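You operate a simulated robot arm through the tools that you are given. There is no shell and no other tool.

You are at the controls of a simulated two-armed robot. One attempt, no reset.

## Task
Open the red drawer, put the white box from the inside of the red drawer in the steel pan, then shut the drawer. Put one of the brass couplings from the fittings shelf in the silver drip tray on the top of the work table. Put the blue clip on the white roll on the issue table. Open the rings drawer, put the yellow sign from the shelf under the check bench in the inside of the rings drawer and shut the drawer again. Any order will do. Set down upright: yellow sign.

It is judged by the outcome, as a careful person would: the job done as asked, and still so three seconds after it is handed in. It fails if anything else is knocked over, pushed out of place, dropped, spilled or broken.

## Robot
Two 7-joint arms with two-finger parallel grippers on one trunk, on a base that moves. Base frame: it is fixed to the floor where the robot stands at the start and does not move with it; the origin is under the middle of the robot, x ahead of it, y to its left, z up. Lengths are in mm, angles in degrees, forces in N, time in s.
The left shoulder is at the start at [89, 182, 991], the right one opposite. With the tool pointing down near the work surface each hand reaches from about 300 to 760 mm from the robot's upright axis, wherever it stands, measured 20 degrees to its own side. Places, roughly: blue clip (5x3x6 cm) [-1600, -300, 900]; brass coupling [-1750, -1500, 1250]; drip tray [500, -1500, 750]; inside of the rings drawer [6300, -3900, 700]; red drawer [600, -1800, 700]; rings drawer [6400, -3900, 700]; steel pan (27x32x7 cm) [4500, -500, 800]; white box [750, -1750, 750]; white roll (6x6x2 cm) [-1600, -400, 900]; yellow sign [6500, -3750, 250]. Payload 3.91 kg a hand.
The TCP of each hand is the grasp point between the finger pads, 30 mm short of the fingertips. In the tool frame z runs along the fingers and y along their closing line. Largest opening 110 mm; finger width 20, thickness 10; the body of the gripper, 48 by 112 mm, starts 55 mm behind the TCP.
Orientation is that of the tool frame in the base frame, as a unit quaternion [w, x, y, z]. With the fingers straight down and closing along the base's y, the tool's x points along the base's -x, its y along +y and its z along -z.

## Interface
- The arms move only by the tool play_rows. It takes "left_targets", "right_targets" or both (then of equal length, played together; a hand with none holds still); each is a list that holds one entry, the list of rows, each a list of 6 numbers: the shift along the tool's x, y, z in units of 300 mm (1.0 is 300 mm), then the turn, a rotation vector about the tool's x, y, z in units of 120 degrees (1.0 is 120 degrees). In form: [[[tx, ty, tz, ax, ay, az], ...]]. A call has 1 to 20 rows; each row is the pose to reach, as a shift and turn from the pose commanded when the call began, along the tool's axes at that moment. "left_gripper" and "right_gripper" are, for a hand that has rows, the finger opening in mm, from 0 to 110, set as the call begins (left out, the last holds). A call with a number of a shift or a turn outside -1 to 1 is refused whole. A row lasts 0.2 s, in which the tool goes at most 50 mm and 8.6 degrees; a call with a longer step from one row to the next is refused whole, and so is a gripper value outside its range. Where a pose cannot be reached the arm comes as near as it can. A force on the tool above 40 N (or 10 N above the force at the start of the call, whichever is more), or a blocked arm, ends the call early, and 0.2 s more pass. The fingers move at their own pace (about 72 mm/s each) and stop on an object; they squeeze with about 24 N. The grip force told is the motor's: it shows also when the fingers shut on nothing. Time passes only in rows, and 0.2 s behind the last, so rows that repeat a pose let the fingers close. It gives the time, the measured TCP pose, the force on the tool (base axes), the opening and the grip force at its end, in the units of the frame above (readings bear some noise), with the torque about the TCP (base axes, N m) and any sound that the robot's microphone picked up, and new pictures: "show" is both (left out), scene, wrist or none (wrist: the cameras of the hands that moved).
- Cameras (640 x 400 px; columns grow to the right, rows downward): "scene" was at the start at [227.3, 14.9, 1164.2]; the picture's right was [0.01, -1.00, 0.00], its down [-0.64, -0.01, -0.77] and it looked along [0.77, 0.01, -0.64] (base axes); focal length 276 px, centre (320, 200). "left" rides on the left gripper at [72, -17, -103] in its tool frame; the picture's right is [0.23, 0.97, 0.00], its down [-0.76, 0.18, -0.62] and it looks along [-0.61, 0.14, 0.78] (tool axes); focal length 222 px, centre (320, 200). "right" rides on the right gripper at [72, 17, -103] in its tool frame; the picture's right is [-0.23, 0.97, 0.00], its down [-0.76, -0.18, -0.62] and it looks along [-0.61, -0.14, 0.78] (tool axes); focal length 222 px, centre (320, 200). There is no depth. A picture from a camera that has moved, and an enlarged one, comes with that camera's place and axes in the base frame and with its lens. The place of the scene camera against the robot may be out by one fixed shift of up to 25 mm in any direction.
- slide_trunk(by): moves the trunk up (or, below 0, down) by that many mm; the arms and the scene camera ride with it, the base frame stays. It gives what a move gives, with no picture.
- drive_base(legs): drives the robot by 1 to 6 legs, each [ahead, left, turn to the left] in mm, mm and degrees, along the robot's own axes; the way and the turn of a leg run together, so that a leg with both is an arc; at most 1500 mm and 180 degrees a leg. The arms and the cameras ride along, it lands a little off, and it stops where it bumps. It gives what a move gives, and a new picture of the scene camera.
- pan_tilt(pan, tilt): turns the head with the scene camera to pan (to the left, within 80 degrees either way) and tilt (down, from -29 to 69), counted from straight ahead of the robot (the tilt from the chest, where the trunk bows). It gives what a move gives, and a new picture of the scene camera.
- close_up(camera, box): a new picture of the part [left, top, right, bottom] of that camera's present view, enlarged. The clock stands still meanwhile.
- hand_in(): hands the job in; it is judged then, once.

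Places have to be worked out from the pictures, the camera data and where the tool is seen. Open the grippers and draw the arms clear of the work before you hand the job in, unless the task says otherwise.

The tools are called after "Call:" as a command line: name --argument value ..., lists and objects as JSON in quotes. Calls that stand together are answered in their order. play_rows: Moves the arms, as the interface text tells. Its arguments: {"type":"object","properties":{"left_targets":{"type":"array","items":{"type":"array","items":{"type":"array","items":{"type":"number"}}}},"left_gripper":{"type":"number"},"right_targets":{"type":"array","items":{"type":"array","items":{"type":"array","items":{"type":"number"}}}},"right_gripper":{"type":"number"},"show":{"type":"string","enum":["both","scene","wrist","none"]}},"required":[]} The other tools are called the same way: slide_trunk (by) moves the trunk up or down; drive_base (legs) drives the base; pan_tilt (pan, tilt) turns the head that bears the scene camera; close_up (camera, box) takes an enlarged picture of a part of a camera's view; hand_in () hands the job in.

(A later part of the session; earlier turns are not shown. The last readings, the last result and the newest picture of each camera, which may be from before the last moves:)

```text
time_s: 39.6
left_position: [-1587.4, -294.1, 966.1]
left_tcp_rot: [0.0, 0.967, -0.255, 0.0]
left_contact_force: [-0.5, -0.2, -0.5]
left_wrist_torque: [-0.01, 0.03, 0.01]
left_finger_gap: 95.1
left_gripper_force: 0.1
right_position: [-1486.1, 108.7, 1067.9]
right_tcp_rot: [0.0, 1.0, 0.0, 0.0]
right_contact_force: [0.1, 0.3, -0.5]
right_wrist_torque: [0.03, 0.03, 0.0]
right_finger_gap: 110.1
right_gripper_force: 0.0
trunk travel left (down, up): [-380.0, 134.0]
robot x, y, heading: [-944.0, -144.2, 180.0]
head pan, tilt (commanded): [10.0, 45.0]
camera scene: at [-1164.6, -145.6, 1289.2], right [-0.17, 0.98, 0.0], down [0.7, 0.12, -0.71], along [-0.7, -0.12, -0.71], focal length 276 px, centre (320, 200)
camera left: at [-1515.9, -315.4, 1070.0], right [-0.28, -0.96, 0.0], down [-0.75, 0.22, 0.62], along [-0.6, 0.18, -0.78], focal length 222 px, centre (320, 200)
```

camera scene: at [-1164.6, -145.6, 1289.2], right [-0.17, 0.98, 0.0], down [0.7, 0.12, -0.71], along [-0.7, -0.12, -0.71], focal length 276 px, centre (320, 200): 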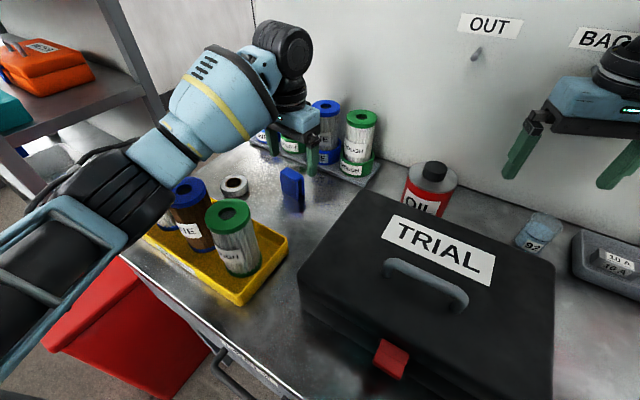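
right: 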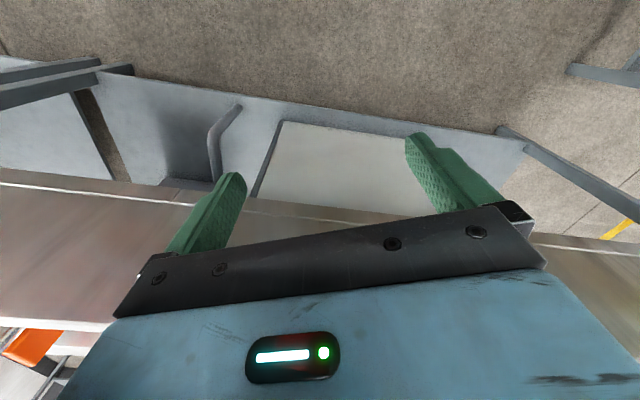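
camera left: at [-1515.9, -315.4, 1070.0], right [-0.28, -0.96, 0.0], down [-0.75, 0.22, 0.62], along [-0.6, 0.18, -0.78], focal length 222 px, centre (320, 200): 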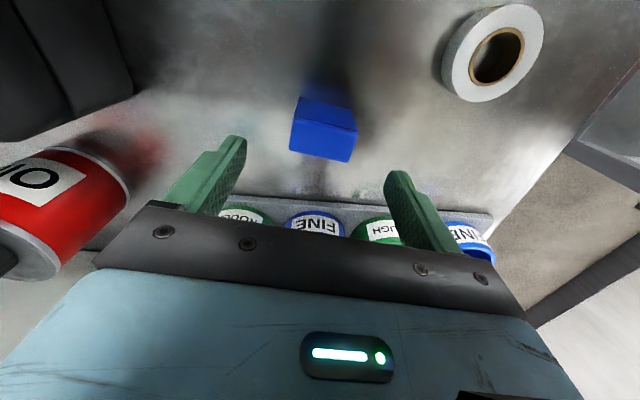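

The clip is centred between the fingers. I descend to z≈888 and close on it.

Call:
play_rows --left_targets '[[[0, 0, 0.09, 0, 0, 0], [0, 0, 0.18, 0, 0, 0], [0, 0, 0.26, 0, 0, 0], [0, 0, 0.26, 0, 0, 0]]]'

Call:
play_rows --left_targets '[[[0, 0, 0, 0, 0, 0], [0, 0, 0, 0, 0, 0], [0, 0, 0, 0, 0, 0], [0, 0, 0, 0, 0, 0]]]' --left_gripper 30

```text
time_s: 40.8
left_position: [-1593.8, -293.1, 923.5]
left_tcp_rot: [0.005, 0.967, -0.254, -0.031]
left_contact_force: [-0.6, -0.6, -0.8]
left_wrist_torque: [0.02, -0.05, -0.02]
left_finger_gap: 95.0
left_gripper_force: 0.0
right_position: [-1482.6, 108.9, 1067.6]
right_tcp_rot: [0.001, 1.0, 0.001, -0.002]
right_contact_force: [-0.8, -0.7, -0.3]
right_wrist_torque: [0.02, -0.04, 0.0]
right_finger_gap: 110.0
right_gripper_force: 0.0
trunk travel left (down, up): [-380.0, 134.0]
robot x, y, heading: [-949.0, -145.8, -180.1]
head pan, tilt (commanded): [10.0, 45.0]
stopped in row 4 (left hand): the arm was blocked; the commanded pose is now the measured one
camera scene: at [-1158.8, -144.5, 1289.6], right [-0.17, 0.98, 0.0], down [0.69, 0.12, -0.71], along [-0.7, -0.12, -0.7], focal length 276 px, centre (320, 200)
camera left: at [-1516.6, -315.6, 1023.0], right [-0.28, -0.96, 0.01], down [-0.71, 0.22, 0.67], along [-0.65, 0.18, -0.74], focal length 222 px, centre (320, 200)
```

scene: 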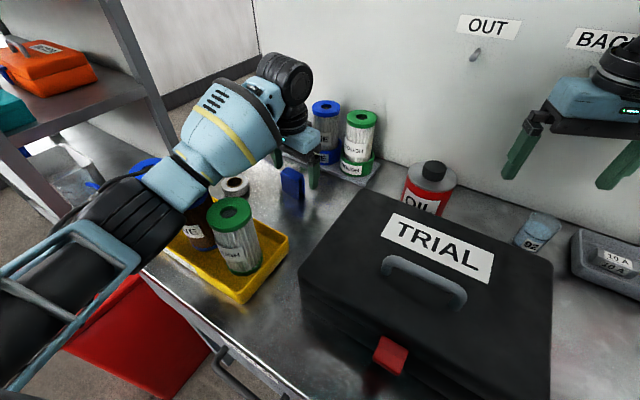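
left: 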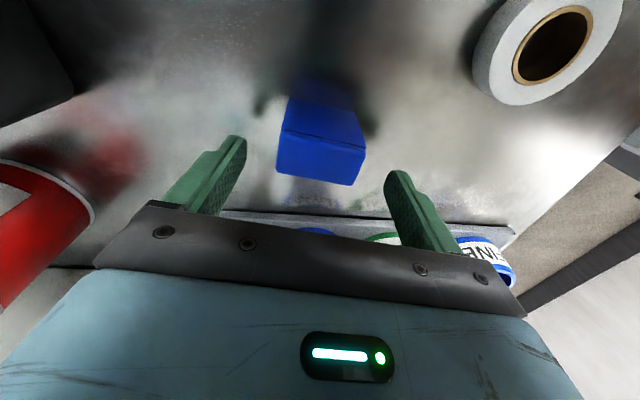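

```text
time_s: 41.8
left_position: [-1592.4, -291.5, 923.0]
left_tcp_rot: [0.008, 0.967, -0.254, -0.029]
left_contact_force: [0.8, -1.1, 1.8]
left_wrist_torque: [0.01, -0.07, -0.05]
left_finger_gap: 47.2
left_gripper_force: 24.0
right_position: [-1479.6, 109.9, 1070.1]
right_tcp_rot: [0.002, 1.0, -0.001, -0.004]
right_contact_force: [1.5, 0.4, 0.2]
right_wrist_torque: [-0.01, 0.03, 0.02]
right_finger_gap: 109.9
right_gripper_force: 0.0
trunk travel left (down, up): [-380.0, 134.0]
robot x, y, heading: [-945.9, -143.0, 180.0]
head pan, tilt (commanded): [10.0, 45.0]
camera scene: at [-1156.8, -142.4, 1290.5], right [-0.17, 0.98, 0.0], down [0.69, 0.12, -0.71], along [-0.7, -0.12, -0.7], focal length 276 px, centre (320, 200)
camera left: at [-1514.9, -312.5, 1022.4], right [-0.28, -0.96, 0.02], down [-0.71, 0.22, 0.67], along [-0.64, 0.18, -0.75], focal length 222 px, centre (320, 200)
```

scene: 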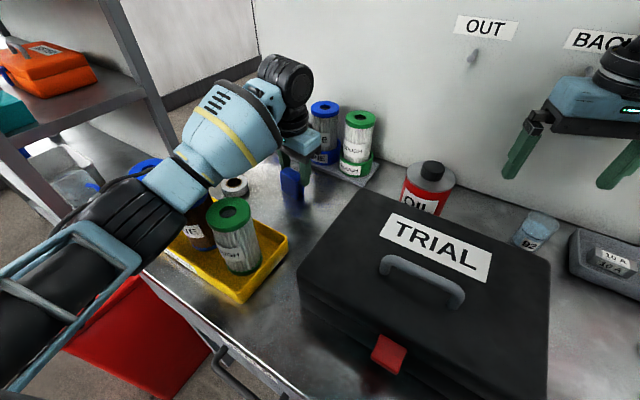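
left: 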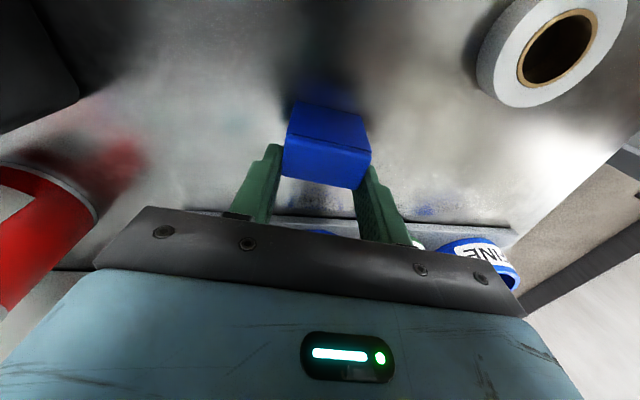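

The arm was blocked at z≈923 — it looks like the forearm touched the filters in the tray. The fingers hold the clip by its top. I look closely before doing anything.

Call:
close_up --camera "scene" --box '[60, 80, 340, 310]'

Call:
close_up --camera "left" --box '[220, 60, 440, 260]'

Call:
close_up --camera "right" --box '[0, 0, 640, 400]'

```text
1.74 times, centred on (200, 195) of scene
camera zoom: at [-1156.8, -142.4, 1290.5], right [-0.17, 0.98, 0.0], down [0.69, 0.12, -0.71], along [-0.7, -0.12, -0.7], focal length 479 px, centre (529, 209)
```

zoom: 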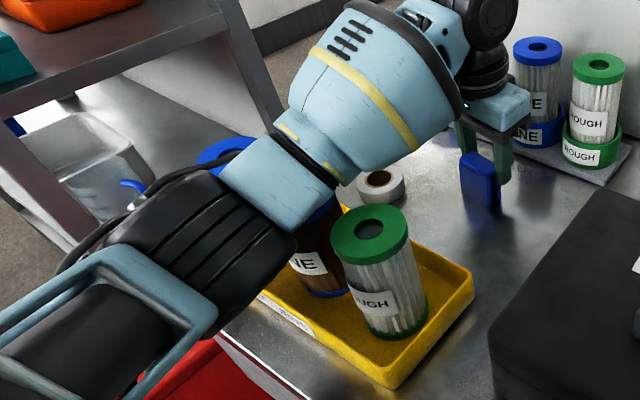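

```text
2.00 times, centred on (330, 160) of left
camera zoom: at [-1514.9, -312.5, 1022.4], right [-0.28, -0.96, 0.02], down [-0.71, 0.22, 0.67], along [-0.64, 0.18, -0.75], focal length 444 px, centre (300, 280)
```

zoom: 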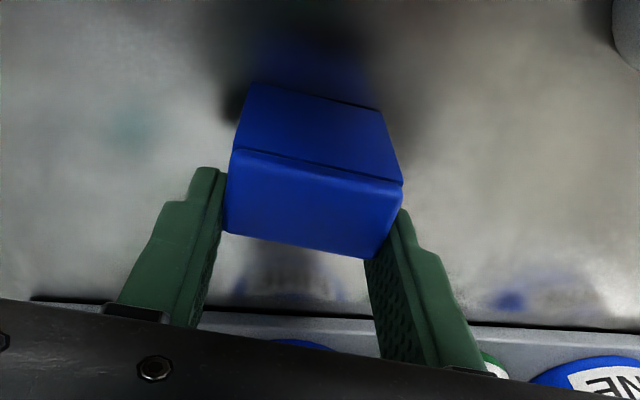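

```text
1.00 times, centred on (320, 200) of right (not enlarged: the box is as wide or as high as the picture)
camera zoom: at [-1407.0, 93.1, 1172.7], right [-0.23, -0.97, 0.0], down [-0.76, 0.18, 0.63], along [-0.61, 0.14, -0.78], focal length 222 px, centre (320, 200)
```

zoom: 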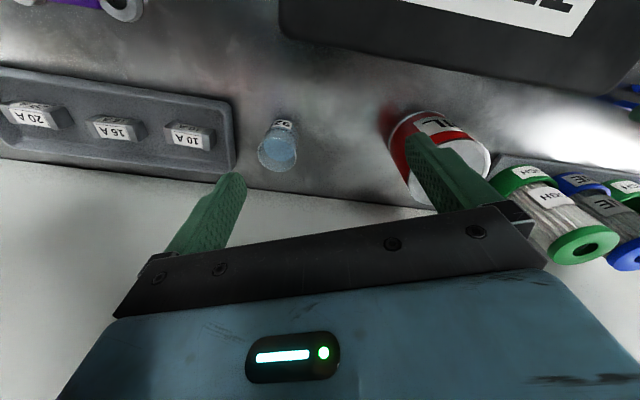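

The forearm lies right over the filters. The grip is only at the very top of the clip, so I release it, rise straight up and rethink the approach.

Call:
play_rows --left_targets '[[[0, 0, 0, 0, 0, 0], [0, 0, 0, 0, 0, 0], [0, 0, 0, 0, 0, 0]]]' --left_gripper 95 --show "none"

Call:
play_rows --left_targets '[[[0, 0, -0.05, 0, 0, 0], [0, 0, -0.15, 0, 0, 0], [0, 0, -0.27, 0, 0, 0], [0, 0, -0.4, 0, 0, 0], [0, 0, -0.53, 0, 0, 0], [0, 0, -0.66, 0, 0, 0], [0, 0, -0.66, 0, 0, 0]]]'

```text
time_s: 42.6
left_position: [-1593.3, -291.0, 923.0]
left_tcp_rot: [0.008, 0.966, -0.255, -0.028]
left_contact_force: [0.0, 0.6, 0.1]
left_wrist_torque: [-0.07, 0.0, 0.03]
left_finger_gap: 94.8
left_gripper_force: 0.0
right_position: [-1480.7, 110.7, 1069.3]
right_tcp_rot: [0.002, 1.0, 0.0, -0.004]
right_contact_force: [-0.2, -0.2, -0.3]
right_wrist_torque: [0.02, -0.02, 0.01]
right_finger_gap: 110.0
right_gripper_force: 0.1
trunk travel left (down, up): [-380.0, 134.0]
robot x, y, heading: [-942.2, -145.9, 180.1]
head pan, tilt (commanded): [10.0, 45.0]
```

```text
time_s: 44.2
left_position: [-1587.8, -293.9, 1104.1]
left_tcp_rot: [0.003, 0.967, -0.255, -0.018]
left_contact_force: [-1.3, -0.4, 0.3]
left_wrist_torque: [0.0, 0.01, -0.01]
left_finger_gap: 94.9
left_gripper_force: 0.1
right_position: [-1486.6, 107.0, 1068.1]
right_tcp_rot: [0.001, 1.0, 0.0, -0.001]
right_contact_force: [-0.4, 0.7, 0.2]
right_wrist_torque: [0.04, -0.02, -0.01]
right_finger_gap: 110.1
right_gripper_force: 0.1
trunk travel left (down, up): [-380.0, 134.0]
robot x, y, heading: [-942.0, -144.7, 179.8]
head pan, tilt (commanded): [10.0, 45.0]
camera scene: at [-1165.2, -146.0, 1289.0], right [-0.17, 0.98, 0.0], down [0.7, 0.12, -0.71], along [-0.7, -0.12, -0.71], focal length 276 px, centre (320, 200)
camera left: at [-1512.0, -315.8, 1206.1], right [-0.28, -0.96, 0.01], down [-0.73, 0.22, 0.65], along [-0.63, 0.18, -0.76], focal length 222 px, centre (320, 200)
```

scene: 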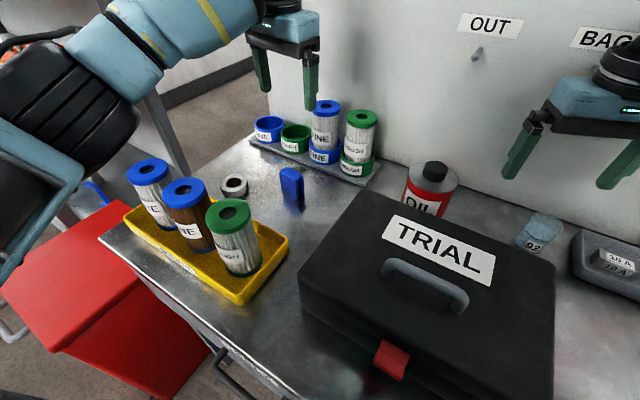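
left: 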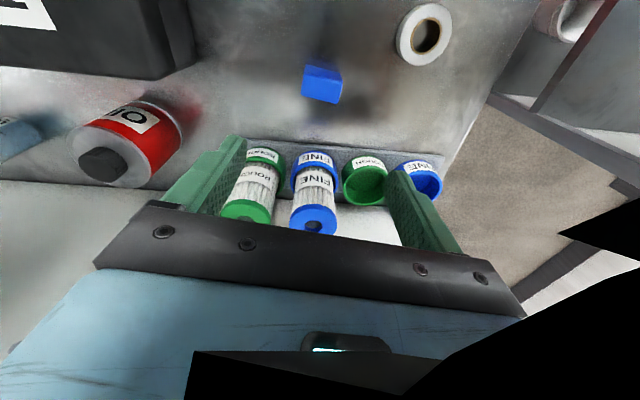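

Comparing with the earlier frame, tray and filters have not moved. I retract the hand a little, raise the trunk fully so the forearm slopes down from above, and edge closer.

Call:
play_rows --left_targets '[[[0.1, 0.07, 0, 0, 0, 0], [0.2, 0.14, -0.05, 0, 0, 0], [0.3, 0.17, -0.1, 0, 0, 0], [0.3, 0.17, -0.1, 0, 0, 0]]]' --show "none"

Call:
slide_trunk --by 134

Call:
drive_base --legs '[[45, 0, 0]]'

Call:
pan_tilt --pan 0 --tilt 69

```text
time_s: 45.2
left_position: [-1532.5, -381.3, 1135.2]
left_tcp_rot: [0.004, 0.967, -0.255, -0.019]
left_contact_force: [0.7, 0.3, 0.0]
left_wrist_torque: [-0.01, -0.06, -0.01]
left_finger_gap: 95.1
left_gripper_force: 0.1
right_position: [-1487.3, 108.0, 1067.0]
right_tcp_rot: [0.0, 1.0, 0.0, 0.0]
right_contact_force: [0.3, -0.5, 0.1]
right_wrist_torque: [0.0, -0.01, 0.03]
right_finger_gap: 110.1
right_gripper_force: 0.1
trunk travel left (down, up): [-380.0, 134.0]
robot x, y, heading: [-947.0, -143.0, 180.0]
head pan, tilt (commanded): [10.0, 45.0]
```

```text
time_s: 46.8
left_position: [-1534.3, -382.5, 1265.8]
left_tcp_rot: [0.003, 0.967, -0.255, -0.017]
left_contact_force: [-0.7, 0.0, 0.4]
left_wrist_torque: [-0.03, -0.03, 0.0]
left_finger_gap: 95.2
left_gripper_force: 0.0
right_position: [-1486.3, 108.5, 1199.2]
right_tcp_rot: [0.001, 1.0, 0.0, 0.001]
right_contact_force: [0.2, -0.1, -0.5]
right_wrist_torque: [0.05, -0.01, 0.01]
right_finger_gap: 110.1
right_gripper_force: 0.0
trunk travel left (down, up): [-514.0, 0.0]
robot x, y, heading: [-945.3, -148.5, 180.0]
head pan, tilt (commanded): [10.0, 45.0]
```

```text
time_s: 47.7
left_position: [-1575.6, -384.4, 1271.9]
left_tcp_rot: [0.003, 0.967, -0.255, -0.02]
left_contact_force: [0.2, -0.3, -0.1]
left_wrist_torque: [0.01, -0.02, -0.01]
left_finger_gap: 95.2
left_gripper_force: 0.0
right_position: [-1529.3, 107.7, 1204.9]
right_tcp_rot: [0.0, 1.0, 0.0, -0.002]
right_contact_force: [0.8, -0.1, 0.7]
right_wrist_torque: [0.02, 0.02, 0.0]
right_finger_gap: 110.4
right_gripper_force: 0.1
trunk travel left (down, up): [-514.0, 0.0]
robot x, y, heading: [-987.8, -145.6, 180.1]
head pan, tilt (commanded): [10.0, 45.0]
camera scene: at [-1093.2, -145.8, 1445.3], right [-0.17, 0.98, 0.0], down [0.69, 0.12, -0.71], along [-0.7, -0.12, -0.71], focal length 276 px, centre (320, 200)
```

scene: 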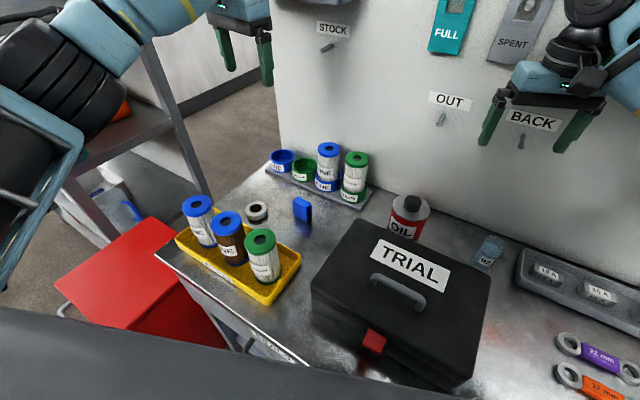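

```text
time_s: 48.6
left_position: [-1577.5, -381.9, 1269.7]
left_tcp_rot: [0.003, 0.967, -0.255, -0.019]
left_contact_force: [0.0, 0.7, 0.8]
left_wrist_torque: [-0.04, 0.01, -0.01]
left_finger_gap: 95.0
left_gripper_force: 0.0
right_position: [-1530.7, 108.4, 1201.7]
right_tcp_rot: [0.0, 1.0, 0.0, -0.001]
right_contact_force: [-0.2, 0.0, -0.2]
right_wrist_torque: [0.0, 0.01, 0.0]
right_finger_gap: 110.1
right_gripper_force: 0.1
trunk travel left (down, up): [-514.0, 0.0]
robot x, y, heading: [-989.1, -144.7, 180.0]
head pan, tilt (commanded): [0.0, 68.8]
camera scene: at [-1071.6, -131.7, 1416.0], right [0.0, 1.0, 0.0], down [0.93, 0.0, -0.36], along [-0.36, 0.0, -0.93], focal length 276 px, centre (320, 200)
```

scene: 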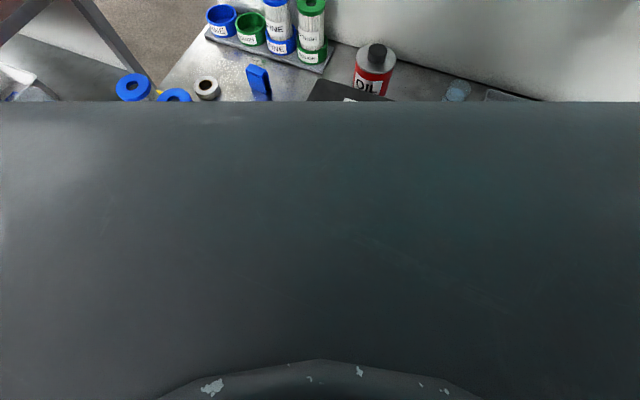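

No bump, base now at x≈−988. I pan back, correct the slight hand tilt and move above the clip at z≈1040 for a fresh measurement.

Call:
pan_tilt --pan 15 --tilt 48

Call:
play_rows --left_targets '[[[-0.025, -0.041, 0.12, 0.001, 0.003, 0], [-0.05, -0.082, 0.24, 0.003, 0.006, 0], [-0.076, -0.123, 0.36, 0.004, 0.009, 0], [-0.1, -0.165, 0.48, 0.005, 0.012, 0], [-0.126, -0.206, 0.6, 0.007, 0.0168, 0], [-0.152, -0.247, 0.72, 0.0073, 0.0168, 0], [-0.152, -0.247, 0.767, 0.0073, 0.0168, 0], [-0.152, -0.247, 0.767, 0.0073, 0.0168, 0]]]'

Call:
close_up --camera "left" --box '[200, 60, 440, 210]'

```text
time_s: 49.4
left_position: [-1577.9, -382.6, 1269.2]
left_tcp_rot: [0.003, 0.967, -0.255, -0.019]
left_contact_force: [-0.2, -0.4, -0.3]
left_wrist_torque: [-0.02, 0.01, 0.02]
left_finger_gap: 95.0
left_gripper_force: 0.1
right_position: [-1530.5, 107.9, 1202.5]
right_tcp_rot: [0.0, 1.0, 0.0, -0.001]
right_contact_force: [0.6, 0.1, 0.2]
right_wrist_torque: [-0.01, -0.01, 0.0]
right_finger_gap: 109.9
right_gripper_force: 0.0
trunk travel left (down, up): [-514.0, 0.0]
robot x, y, heading: [-993.6, -148.8, 180.0]
head pan, tilt (commanded): [15.0, 48.0]
camera scene: at [-1092.3, -151.9, 1440.6], right [-0.26, 0.97, 0.0], down [0.72, 0.19, -0.67], along [-0.65, -0.17, -0.74], focal length 276 px, centre (320, 200)
```

scene: 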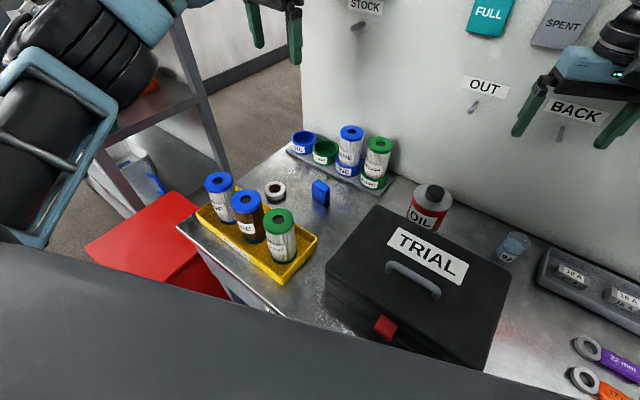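

```text
time_s: 51.2
left_position: [-1588.9, -294.3, 1040.7]
left_tcp_rot: [0.001, 0.967, -0.255, 0.0]
left_contact_force: [-0.6, 0.2, -0.3]
left_wrist_torque: [-0.03, 0.02, 0.05]
left_finger_gap: 94.9
left_gripper_force: 0.2
right_position: [-1531.0, 108.5, 1202.2]
right_tcp_rot: [0.001, 1.0, 0.0, -0.001]
right_contact_force: [0.1, -1.1, -0.4]
right_wrist_torque: [-0.02, 0.02, -0.01]
right_finger_gap: 109.8
right_gripper_force: 0.1
trunk travel left (down, up): [-514.0, 0.0]
robot x, y, heading: [-984.8, -147.0, 180.2]
head pan, tilt (commanded): [15.0, 48.0]
camera scene: at [-1092.1, -151.9, 1440.7], right [-0.26, 0.97, 0.0], down [0.72, 0.19, -0.67], along [-0.65, -0.17, -0.74], focal length 276 px, centre (320, 200)
camera left: at [-1517.4, -315.4, 1144.0], right [-0.28, -0.96, 0.0], down [-0.75, 0.22, 0.62], along [-0.6, 0.18, -0.78], focal length 222 px, centre (320, 200)
```

scene: 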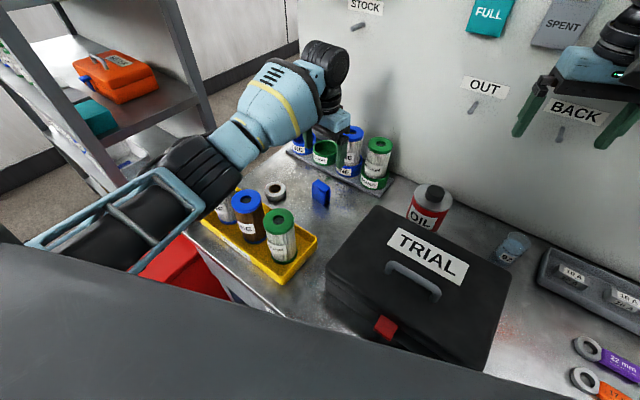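
left: 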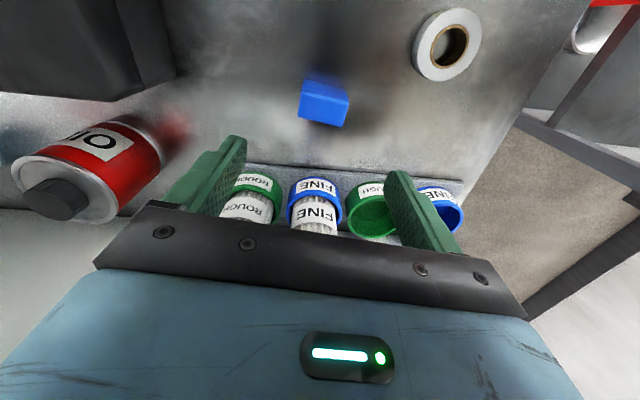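

```text
2.67 times, centred on (320, 135) of left
camera zoom: at [-1517.4, -315.4, 1144.0], right [-0.28, -0.96, 0.0], down [-0.75, 0.22, 0.62], along [-0.6, 0.18, -0.78], focal length 592 px, centre (320, 373)
```

zoom: 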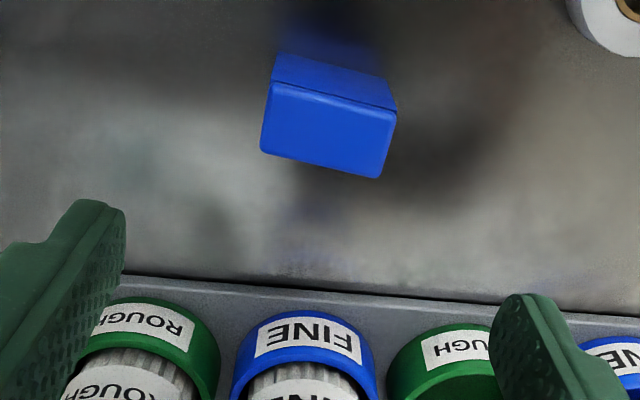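

The clip is centred to within ~3 mm. With the arm coming from higher, I descend to z≈945 first and check the forearm's clearance over the filters.

Call:
play_rows --left_targets '[[[0.01, 0.006, 0.08, 0, 0, 0], [0.01, 0.006, 0.16, 0, 0, 0], [0.01, 0.006, 0.24, 0, 0, 0], [0.01, 0.006, 0.31, 0, 0, 0], [0.01, 0.006, 0.31, 0, 0, 0]]]' --show "scene"

Call:
close_up --camera "scene" --box '[130, 90, 370, 240]'

```text
time_s: 52.4
left_position: [-1588.8, -297.4, 947.0]
left_tcp_rot: [0.001, 0.967, -0.255, 0.001]
left_contact_force: [0.5, -0.8, -0.2]
left_wrist_torque: [0.0, -0.02, 0.0]
left_finger_gap: 94.9
left_gripper_force: 0.0
right_position: [-1532.4, 107.9, 1201.8]
right_tcp_rot: [0.0, 1.0, 0.0, 0.0]
right_contact_force: [0.8, 0.1, -1.0]
right_wrist_torque: [0.0, 0.01, 0.0]
right_finger_gap: 110.1
right_gripper_force: 0.0
trunk travel left (down, up): [-514.0, 0.0]
robot x, y, heading: [-990.5, -147.4, 179.9]
head pan, tilt (commanded): [15.0, 48.0]
camera scene: at [-1092.0, -152.0, 1440.7], right [-0.26, 0.97, 0.0], down [0.72, 0.19, -0.67], along [-0.65, -0.17, -0.74], focal length 276 px, centre (320, 200)
```

scene: 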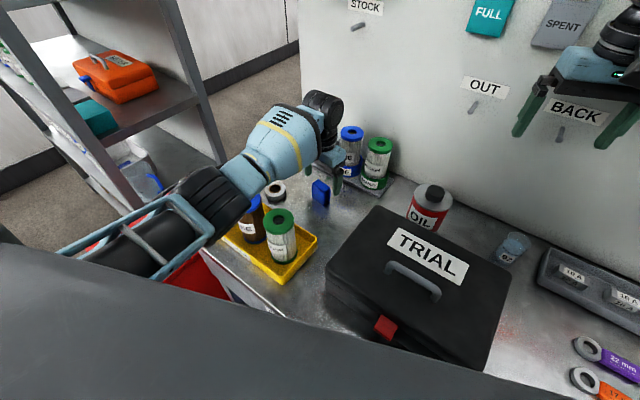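

```text
2.67 times, centred on (250, 165) of scene
camera zoom: at [-1092.0, -152.0, 1440.7], right [-0.26, 0.97, 0.0], down [0.72, 0.19, -0.67], along [-0.65, -0.17, -0.74], focal length 735 px, centre (507, 293)
```

zoom: 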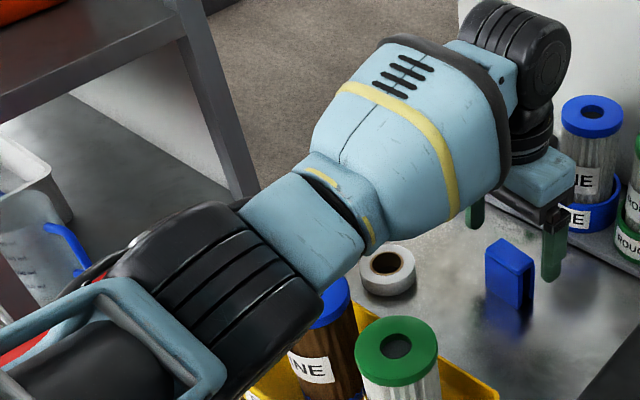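

With the trunk raised I estimate the elbow now clears the filter tops by roughly 60 mm and should still clear at grasp height. I descend gently to z≈892.

Call:
play_rows --left_targets '[[[0, 0, 0.03, 0, 0, 0], [0, 0, 0.06, 0, 0, 0], [0, 0, 0.09, 0, 0, 0], [0, 0, 0.12, 0, 0, 0], [0, 0, 0.15, 0, 0, 0], [0, 0, 0.183, 0, 0, 0], [0, 0, 0.183, 0, 0, 0]]]'

```text
time_s: 54.0
left_position: [-1587.6, -298.0, 892.0]
left_tcp_rot: [0.001, 0.967, -0.255, -0.001]
left_contact_force: [0.0, 0.2, 0.0]
left_wrist_torque: [0.01, -0.01, 0.0]
left_finger_gap: 94.9
left_gripper_force: 0.0
right_position: [-1530.8, 107.5, 1202.6]
right_tcp_rot: [0.001, 1.0, 0.0, -0.001]
right_contact_force: [0.3, 0.1, 1.1]
right_wrist_torque: [-0.02, 0.02, -0.02]
right_finger_gap: 110.1
right_gripper_force: 0.0
trunk travel left (down, up): [-514.0, 0.0]
robot x, y, heading: [-990.2, -144.8, 180.1]
head pan, tilt (commanded): [15.0, 48.0]
camera scene: at [-1092.1, -152.1, 1440.7], right [-0.26, 0.97, 0.0], down [0.72, 0.19, -0.67], along [-0.65, -0.17, -0.74], focal length 276 px, centre (320, 200)
camera left: at [-1516.6, -319.5, 995.2], right [-0.28, -0.96, 0.0], down [-0.75, 0.22, 0.62], along [-0.6, 0.18, -0.78], focal length 222 px, centre (320, 200)
```

scene: 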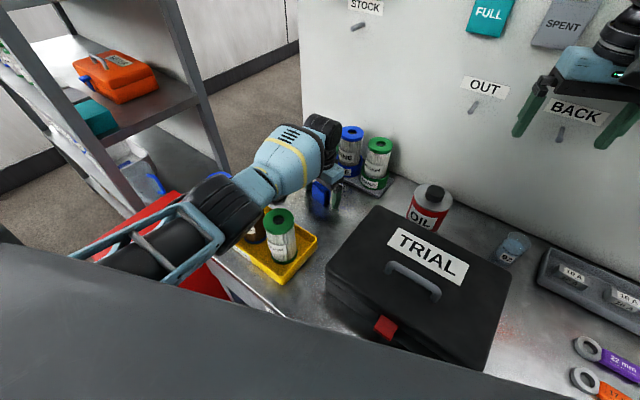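
left: 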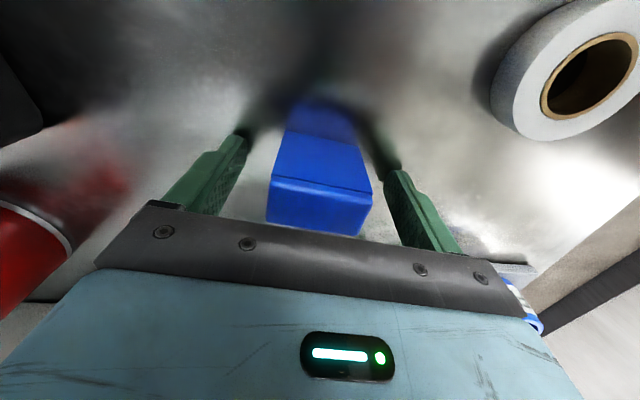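

No contact this time and the clip sits between the fingers at z≈892. I close the gripper on it.

Call:
play_rows --left_targets '[[[0, 0, 0, 0, 0, 0], [0, 0, 0, 0, 0, 0], [0, 0, 0, 0, 0, 0], [0, 0, 0, 0, 0, 0], [0, 0, 0, 0, 0, 0]]]' --left_gripper 25 --show "wrist"

Call:
play_rows --left_targets '[[[0, 0, -0.05, 0, 0, 0], [0, 0, -0.15, 0, 0, 0], [0, 0, -0.25, 0, 0, 0], [0, 0, -0.33, 0, 0, 0], [0, 0, -0.33, 0, 0, 0]]]'

```text
time_s: 55.2
left_position: [-1589.0, -297.6, 891.0]
left_tcp_rot: [0.001, 0.967, -0.256, 0.001]
left_contact_force: [0.4, 0.6, 0.2]
left_wrist_torque: [0.03, -0.04, 0.0]
left_finger_gap: 47.6
left_gripper_force: 23.6
right_position: [-1532.2, 108.1, 1201.7]
right_tcp_rot: [0.0, 1.0, -0.001, -0.001]
right_contact_force: [-0.6, 0.1, 0.0]
right_wrist_torque: [0.03, -0.02, -0.04]
right_finger_gap: 109.9
right_gripper_force: 0.0
trunk travel left (down, up): [-514.0, 0.0]
robot x, y, heading: [-991.9, -146.9, 180.1]
head pan, tilt (commanded): [15.0, 48.0]
camera left: at [-1516.7, -319.4, 995.3], right [-0.28, -0.96, 0.0], down [-0.75, 0.22, 0.62], along [-0.6, 0.18, -0.78], focal length 222 px, centre (320, 200)
```

left: 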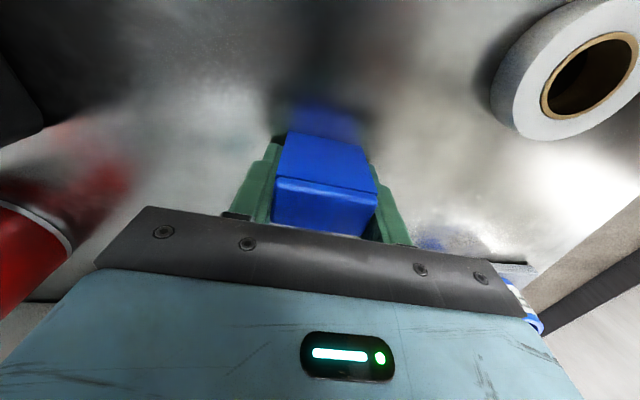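

```text
time_s: 56.4
left_position: [-1588.1, -298.2, 989.4]
left_tcp_rot: [0.001, 0.967, -0.255, -0.001]
left_contact_force: [0.5, 0.9, -0.4]
left_wrist_torque: [0.0, -0.03, 0.02]
left_finger_gap: 47.5
left_gripper_force: 24.2
right_position: [-1532.8, 108.2, 1202.2]
right_tcp_rot: [0.0, 1.0, 0.0, 0.0]
right_contact_force: [-0.4, 0.3, -0.5]
right_wrist_torque: [-0.02, 0.0, 0.01]
right_finger_gap: 109.9
right_gripper_force: 0.1
trunk travel left (down, up): [-514.0, 0.0]
robot x, y, heading: [-992.6, -146.7, 180.1]
head pan, tilt (commanded): [15.0, 48.0]
camera scene: at [-1092.4, -152.1, 1440.6], right [-0.26, 0.97, 0.0], down [0.72, 0.19, -0.67], along [-0.65, -0.17, -0.74], focal length 276 px, centre (320, 200)
camera left: at [-1516.7, -319.7, 1093.7], right [-0.28, -0.96, 0.0], down [-0.75, 0.22, 0.62], along [-0.6, 0.18, -0.78], focal length 222 px, centre (320, 200)
```

scene: 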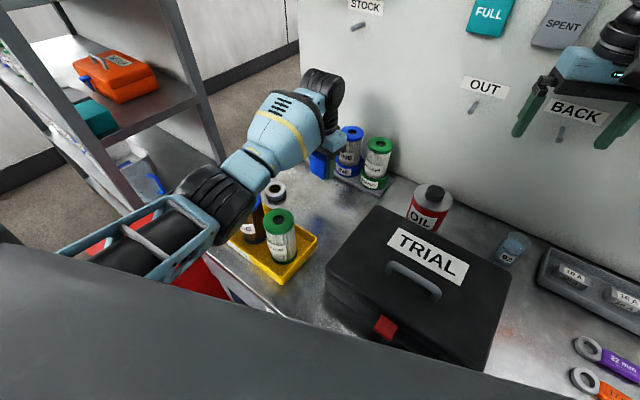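
left: 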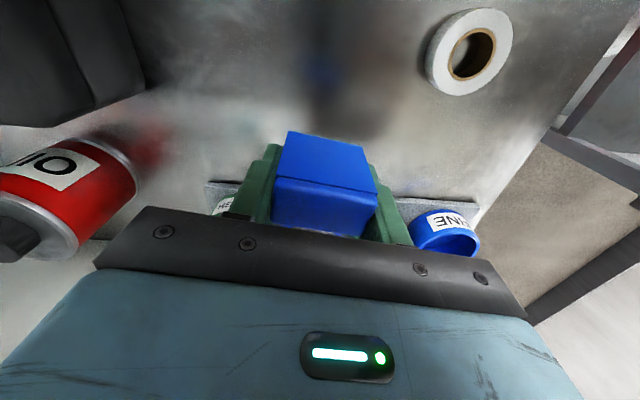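

The clip is held and lifted. I enlarge the wrist view to fix the roll's centre relative to the hand.

Call:
close_up --camera "left" --box '[400, 0, 528, 80]'

```text
5.00 times, centred on (464, 40) of left
camera zoom: at [-1516.7, -319.7, 1093.7], right [-0.28, -0.96, 0.0], down [-0.75, 0.22, 0.62], along [-0.6, 0.18, -0.78], focal length 1111 px, centre (-400, 1000)
```

zoom: 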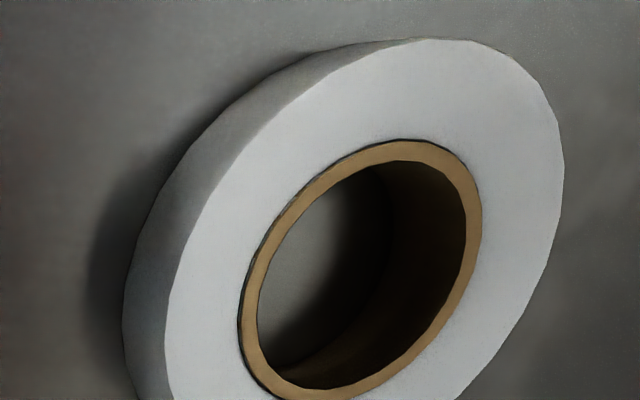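

Roll centre is about 81 mm along tool x and 114 mm along tool y from the hand, i.e. ≈(−1574,−437). I carry the clip over it at this height.

Call:
play_rows --left_targets '[[[0.054, 0.076, 0, 0, 0, 0], [0.108, 0.152, 0, 0, 0, 0], [0.162, 0.228, 0, 0, 0, 0], [0.216, 0.304, 0, 0, 0, 0], [0.27, 0.379, 0, 0, 0, 0], [0.27, 0.379, 0, 0, 0, 0]]]'

Call:
close_up --camera "left" --box '[220, 60, 460, 260]'

Call:
close_up --camera "scene" --box '[130, 90, 370, 240]'

```text
time_s: 57.8
left_position: [-1575.0, -438.3, 991.8]
left_tcp_rot: [0.0, 0.967, -0.256, 0.001]
left_contact_force: [0.8, -0.3, 0.4]
left_wrist_torque: [0.01, -0.01, 0.0]
left_finger_gap: 47.1
left_gripper_force: 24.1
right_position: [-1531.5, 109.1, 1202.0]
right_tcp_rot: [0.0, 1.0, 0.001, 0.0]
right_contact_force: [0.1, 0.8, -0.3]
right_wrist_torque: [0.0, 0.01, -0.02]
right_finger_gap: 110.0
right_gripper_force: 0.0
trunk travel left (down, up): [-514.0, 0.0]
robot x, y, heading: [-988.6, -147.5, 180.0]
head pan, tilt (commanded): [15.0, 48.0]
camera scene: at [-1092.3, -151.6, 1440.6], right [-0.26, 0.97, 0.0], down [0.72, 0.19, -0.67], along [-0.65, -0.17, -0.74], focal length 276 px, centre (320, 200)
camera left: at [-1503.6, -459.1, 1096.4], right [-0.28, -0.96, 0.0], down [-0.75, 0.22, 0.62], along [-0.6, 0.18, -0.78], focal length 222 px, centre (320, 200)
```

scene: 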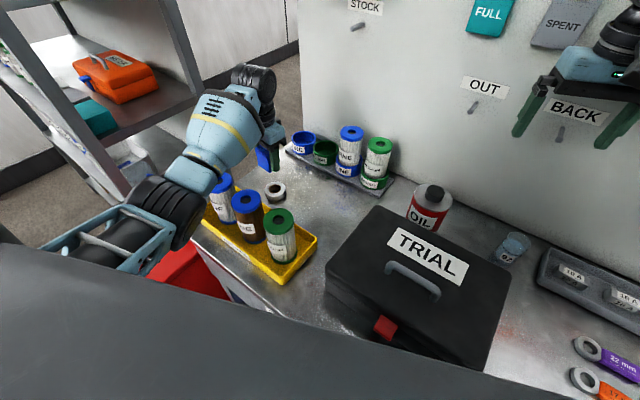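
left: 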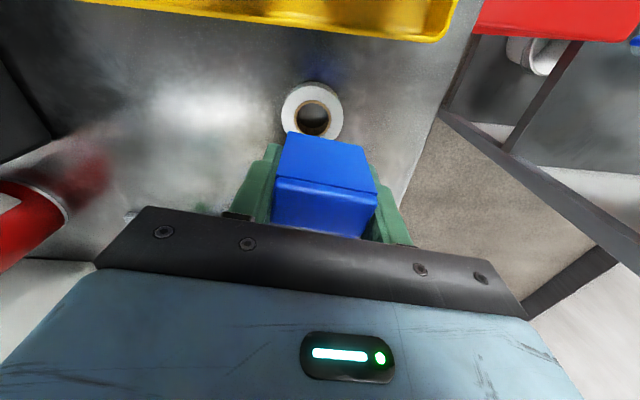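

```text
2.00 times, centred on (340, 160) of left
camera zoom: at [-1503.6, -459.1, 1096.4], right [-0.28, -0.96, 0.0], down [-0.75, 0.22, 0.62], along [-0.6, 0.18, -0.78], focal length 444 px, centre (280, 280)
```

zoom: 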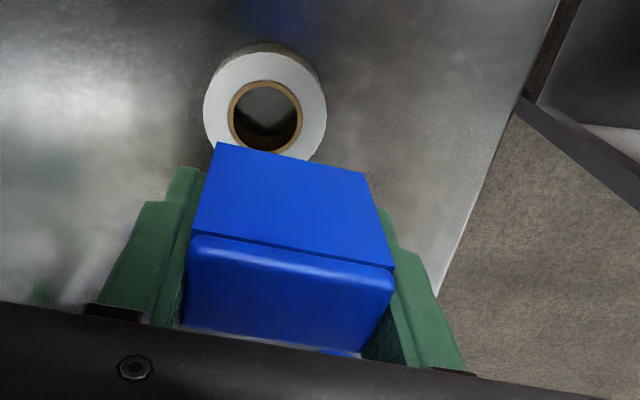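

```text
2.67 times, centred on (250, 165) of scene
camera zoom: at [-1092.3, -151.6, 1440.6], right [-0.26, 0.97, 0.0], down [0.72, 0.19, -0.67], along [-0.65, -0.17, -0.74], focal length 735 px, centre (507, 293)
```

zoom: 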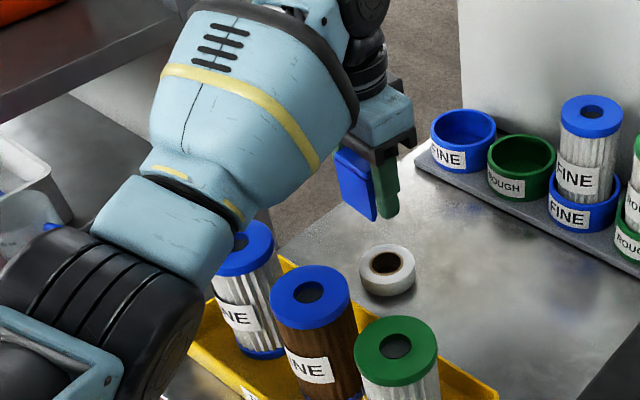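

The roll's core is about 5 mm and 7 mm off in tool x/y; I correct and lower to ~10 mm above contact, then re-check.

Call:
play_rows --left_targets '[[[-0.016, -0.024, 0, 0, 0, 0], [-0.016, -0.024, 0.06, 0, 0, 0], [-0.016, -0.024, 0.12, 0, 0, 0], [-0.016, -0.024, 0.18, 0, 0, 0], [-0.016, -0.024, 0.23, 0, 0, 0], [-0.016, -0.024, 0.23, 0, 0, 0]]]'

Call:
close_up --camera "left" --box '[220, 40, 460, 240]'

Call:
close_up --camera "scene" --box '[180, 110, 340, 210]'

```text
time_s: 59.2
left_position: [-1575.4, -427.7, 921.9]
left_tcp_rot: [0.001, 0.967, -0.254, -0.001]
left_contact_force: [-0.3, 0.0, 1.1]
left_wrist_torque: [0.01, 0.01, 0.02]
left_finger_gap: 47.4
left_gripper_force: 23.7
right_position: [-1531.2, 108.8, 1202.0]
right_tcp_rot: [0.0, 1.0, 0.0, 0.0]
right_contact_force: [0.7, 0.3, 0.1]
right_wrist_torque: [0.01, 0.01, 0.0]
right_finger_gap: 110.1
right_gripper_force: 0.1
trunk travel left (down, up): [-514.0, 0.0]
robot x, y, heading: [-989.5, -147.0, 180.0]
head pan, tilt (commanded): [15.0, 48.0]
camera scene: at [-1092.1, -152.0, 1440.7], right [-0.26, 0.97, 0.0], down [0.72, 0.19, -0.67], along [-0.65, -0.17, -0.74], focal length 276 px, centre (320, 200)
camera left: at [-1503.6, -450.4, 1026.3], right [-0.28, -0.96, 0.0], down [-0.75, 0.22, 0.62], along [-0.6, 0.18, -0.78], focal length 222 px, centre (320, 200)
```

scene: 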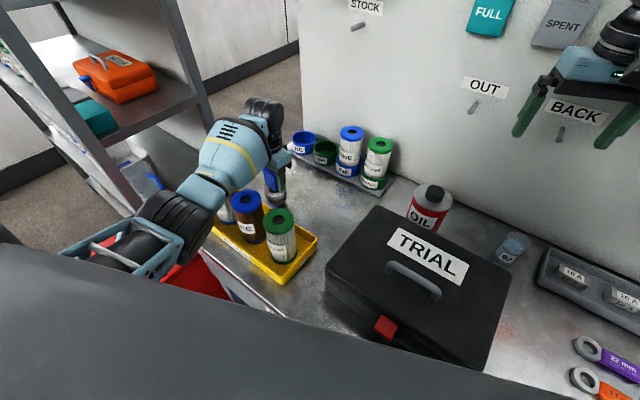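
left: 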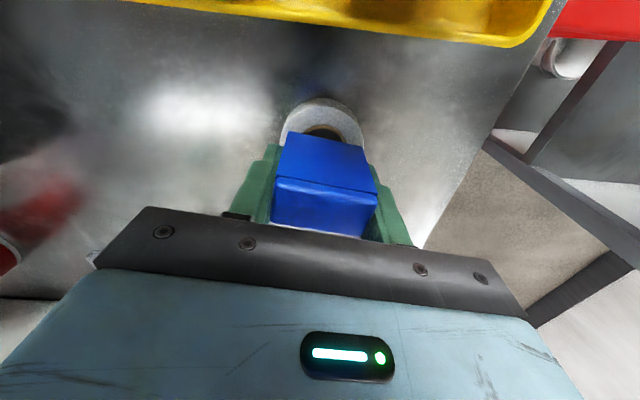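

```text
2.00 times, centred on (340, 140) of left
camera zoom: at [-1503.6, -450.4, 1026.3], right [-0.28, -0.96, 0.0], down [-0.75, 0.22, 0.62], along [-0.6, 0.18, -0.78], focal length 444 px, centre (280, 320)
```

zoom: 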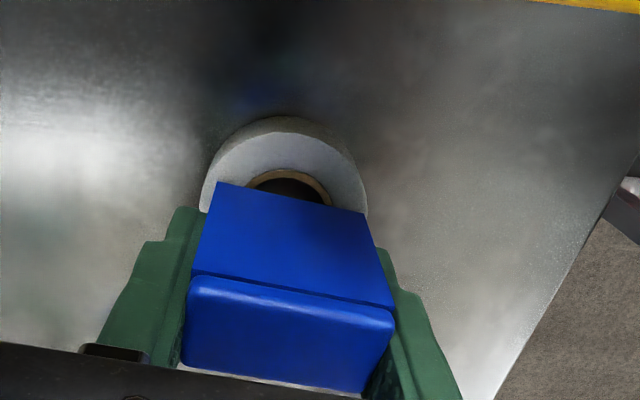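

```text
4.00 times, centred on (260, 160) of scene
camera zoom: at [-1092.1, -152.0, 1440.7], right [-0.26, 0.97, 0.0], down [0.72, 0.19, -0.67], along [-0.65, -0.17, -0.74], focal length 1102 px, centre (560, 360)
```

zoom: 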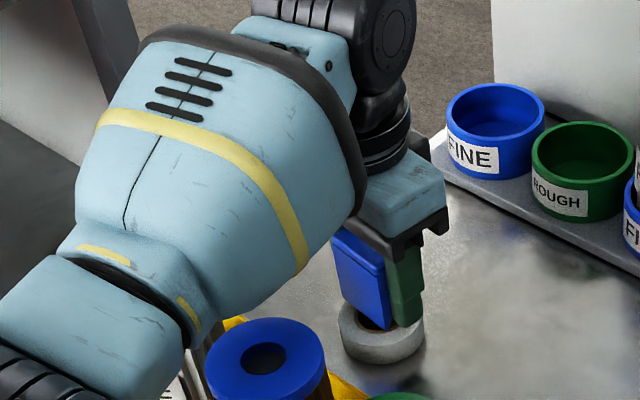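

The clip is over the roll within ~3 mm. I lower the last ~10 mm gently onto the roll.

Call:
play_rows --left_targets '[[[0, 0.007, 0.01, 0, 0, 0], [0, 0.007, 0.02, 0, 0, 0], [0, 0.007, 0.028, 0, 0, 0], [0, 0.007, 0.035, 0, 0, 0], [0, 0.007, 0.035, 0, 0, 0]]]'

Call:
close_up --camera "scene" --box '[240, 160, 320, 210]'

```text
time_s: 60.4
left_position: [-1574.6, -431.3, 910.8]
left_tcp_rot: [0.0, 0.967, -0.255, 0.001]
left_contact_force: [1.6, -0.4, 0.2]
left_wrist_torque: [0.01, -0.02, 0.02]
left_finger_gap: 47.3
left_gripper_force: 24.5
right_position: [-1533.1, 109.0, 1202.5]
right_tcp_rot: [0.0, 1.0, 0.0, -0.001]
right_contact_force: [-0.1, -1.2, 0.2]
right_wrist_torque: [0.02, -0.01, -0.01]
right_finger_gap: 109.7
right_gripper_force: 0.0
trunk travel left (down, up): [-514.0, 0.0]
robot x, y, heading: [-986.4, -147.1, 180.1]
head pan, tilt (commanded): [15.0, 48.0]
camera scene: at [-1092.2, -152.0, 1440.7], right [-0.26, 0.97, 0.0], down [0.72, 0.19, -0.67], along [-0.65, -0.17, -0.74], focal length 276 px, centre (320, 200)
camera left: at [-1503.8, -452.1, 1015.5], right [-0.28, -0.96, 0.0], down [-0.75, 0.22, 0.62], along [-0.6, 0.18, -0.78], focal length 222 px, centre (320, 200)
```

scene: 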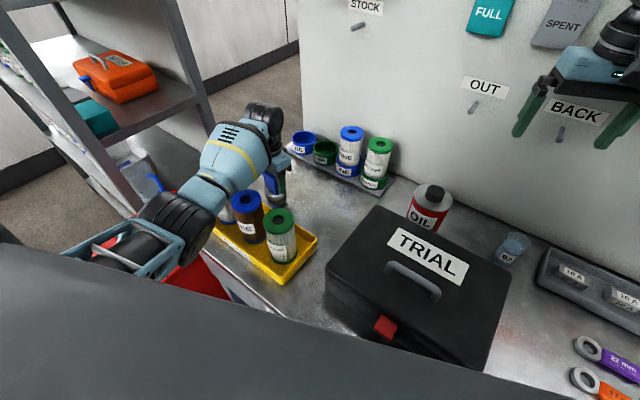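
left: 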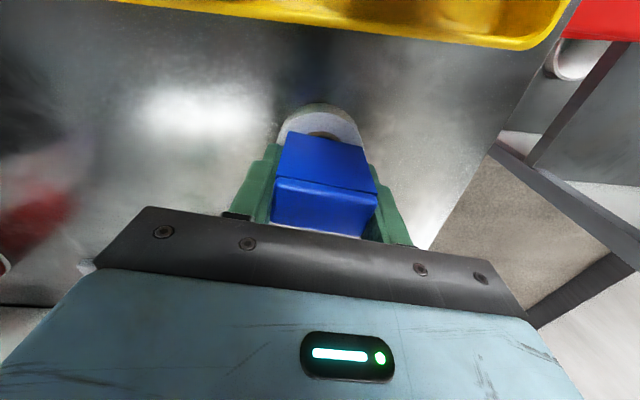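

```text
8.00 times, centred on (280, 185) of scene
camera zoom: at [-1092.2, -152.0, 1440.7], right [-0.26, 0.97, 0.0], down [0.72, 0.19, -0.67], along [-0.65, -0.17, -0.74], focal length 2204 px, centre (640, 320)
```

zoom: 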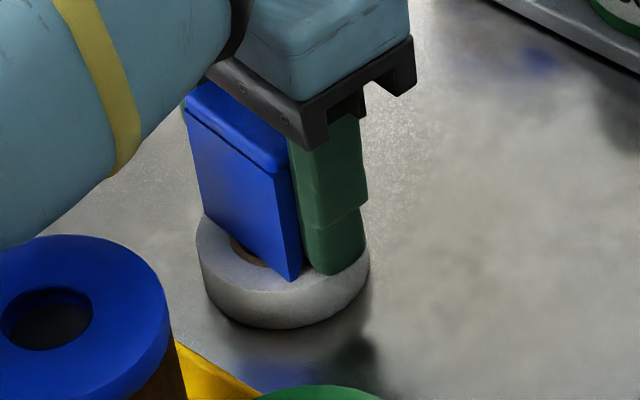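

It is at or just above the roll's top with no force yet. I lower in 1 mm steps until a light contact shows.

Call:
play_rows --left_targets '[[[0, 0, 0.004, 0, 0, 0], [0, 0, 0.008, 0, 0, 0], [0, 0, 0.008, 0, 0, 0]]]' --show "none"

```text
time_s: 61.2
left_position: [-1576.3, -430.5, 910.8]
left_tcp_rot: [0.001, 0.967, -0.255, -0.001]
left_contact_force: [0.9, -3.4, 7.9]
left_wrist_torque: [-0.08, -0.05, -0.03]
left_finger_gap: 47.4
left_gripper_force: 23.7
right_position: [-1531.1, 108.6, 1203.1]
right_tcp_rot: [0.0, 1.0, 0.0, -0.001]
right_contact_force: [0.0, 0.2, -0.1]
right_wrist_torque: [0.01, 0.03, -0.02]
right_finger_gap: 110.1
right_gripper_force: 0.1
trunk travel left (down, up): [-514.0, 0.0]
robot x, y, heading: [-991.2, -146.1, 180.0]
head pan, tilt (commanded): [15.0, 48.0]
```

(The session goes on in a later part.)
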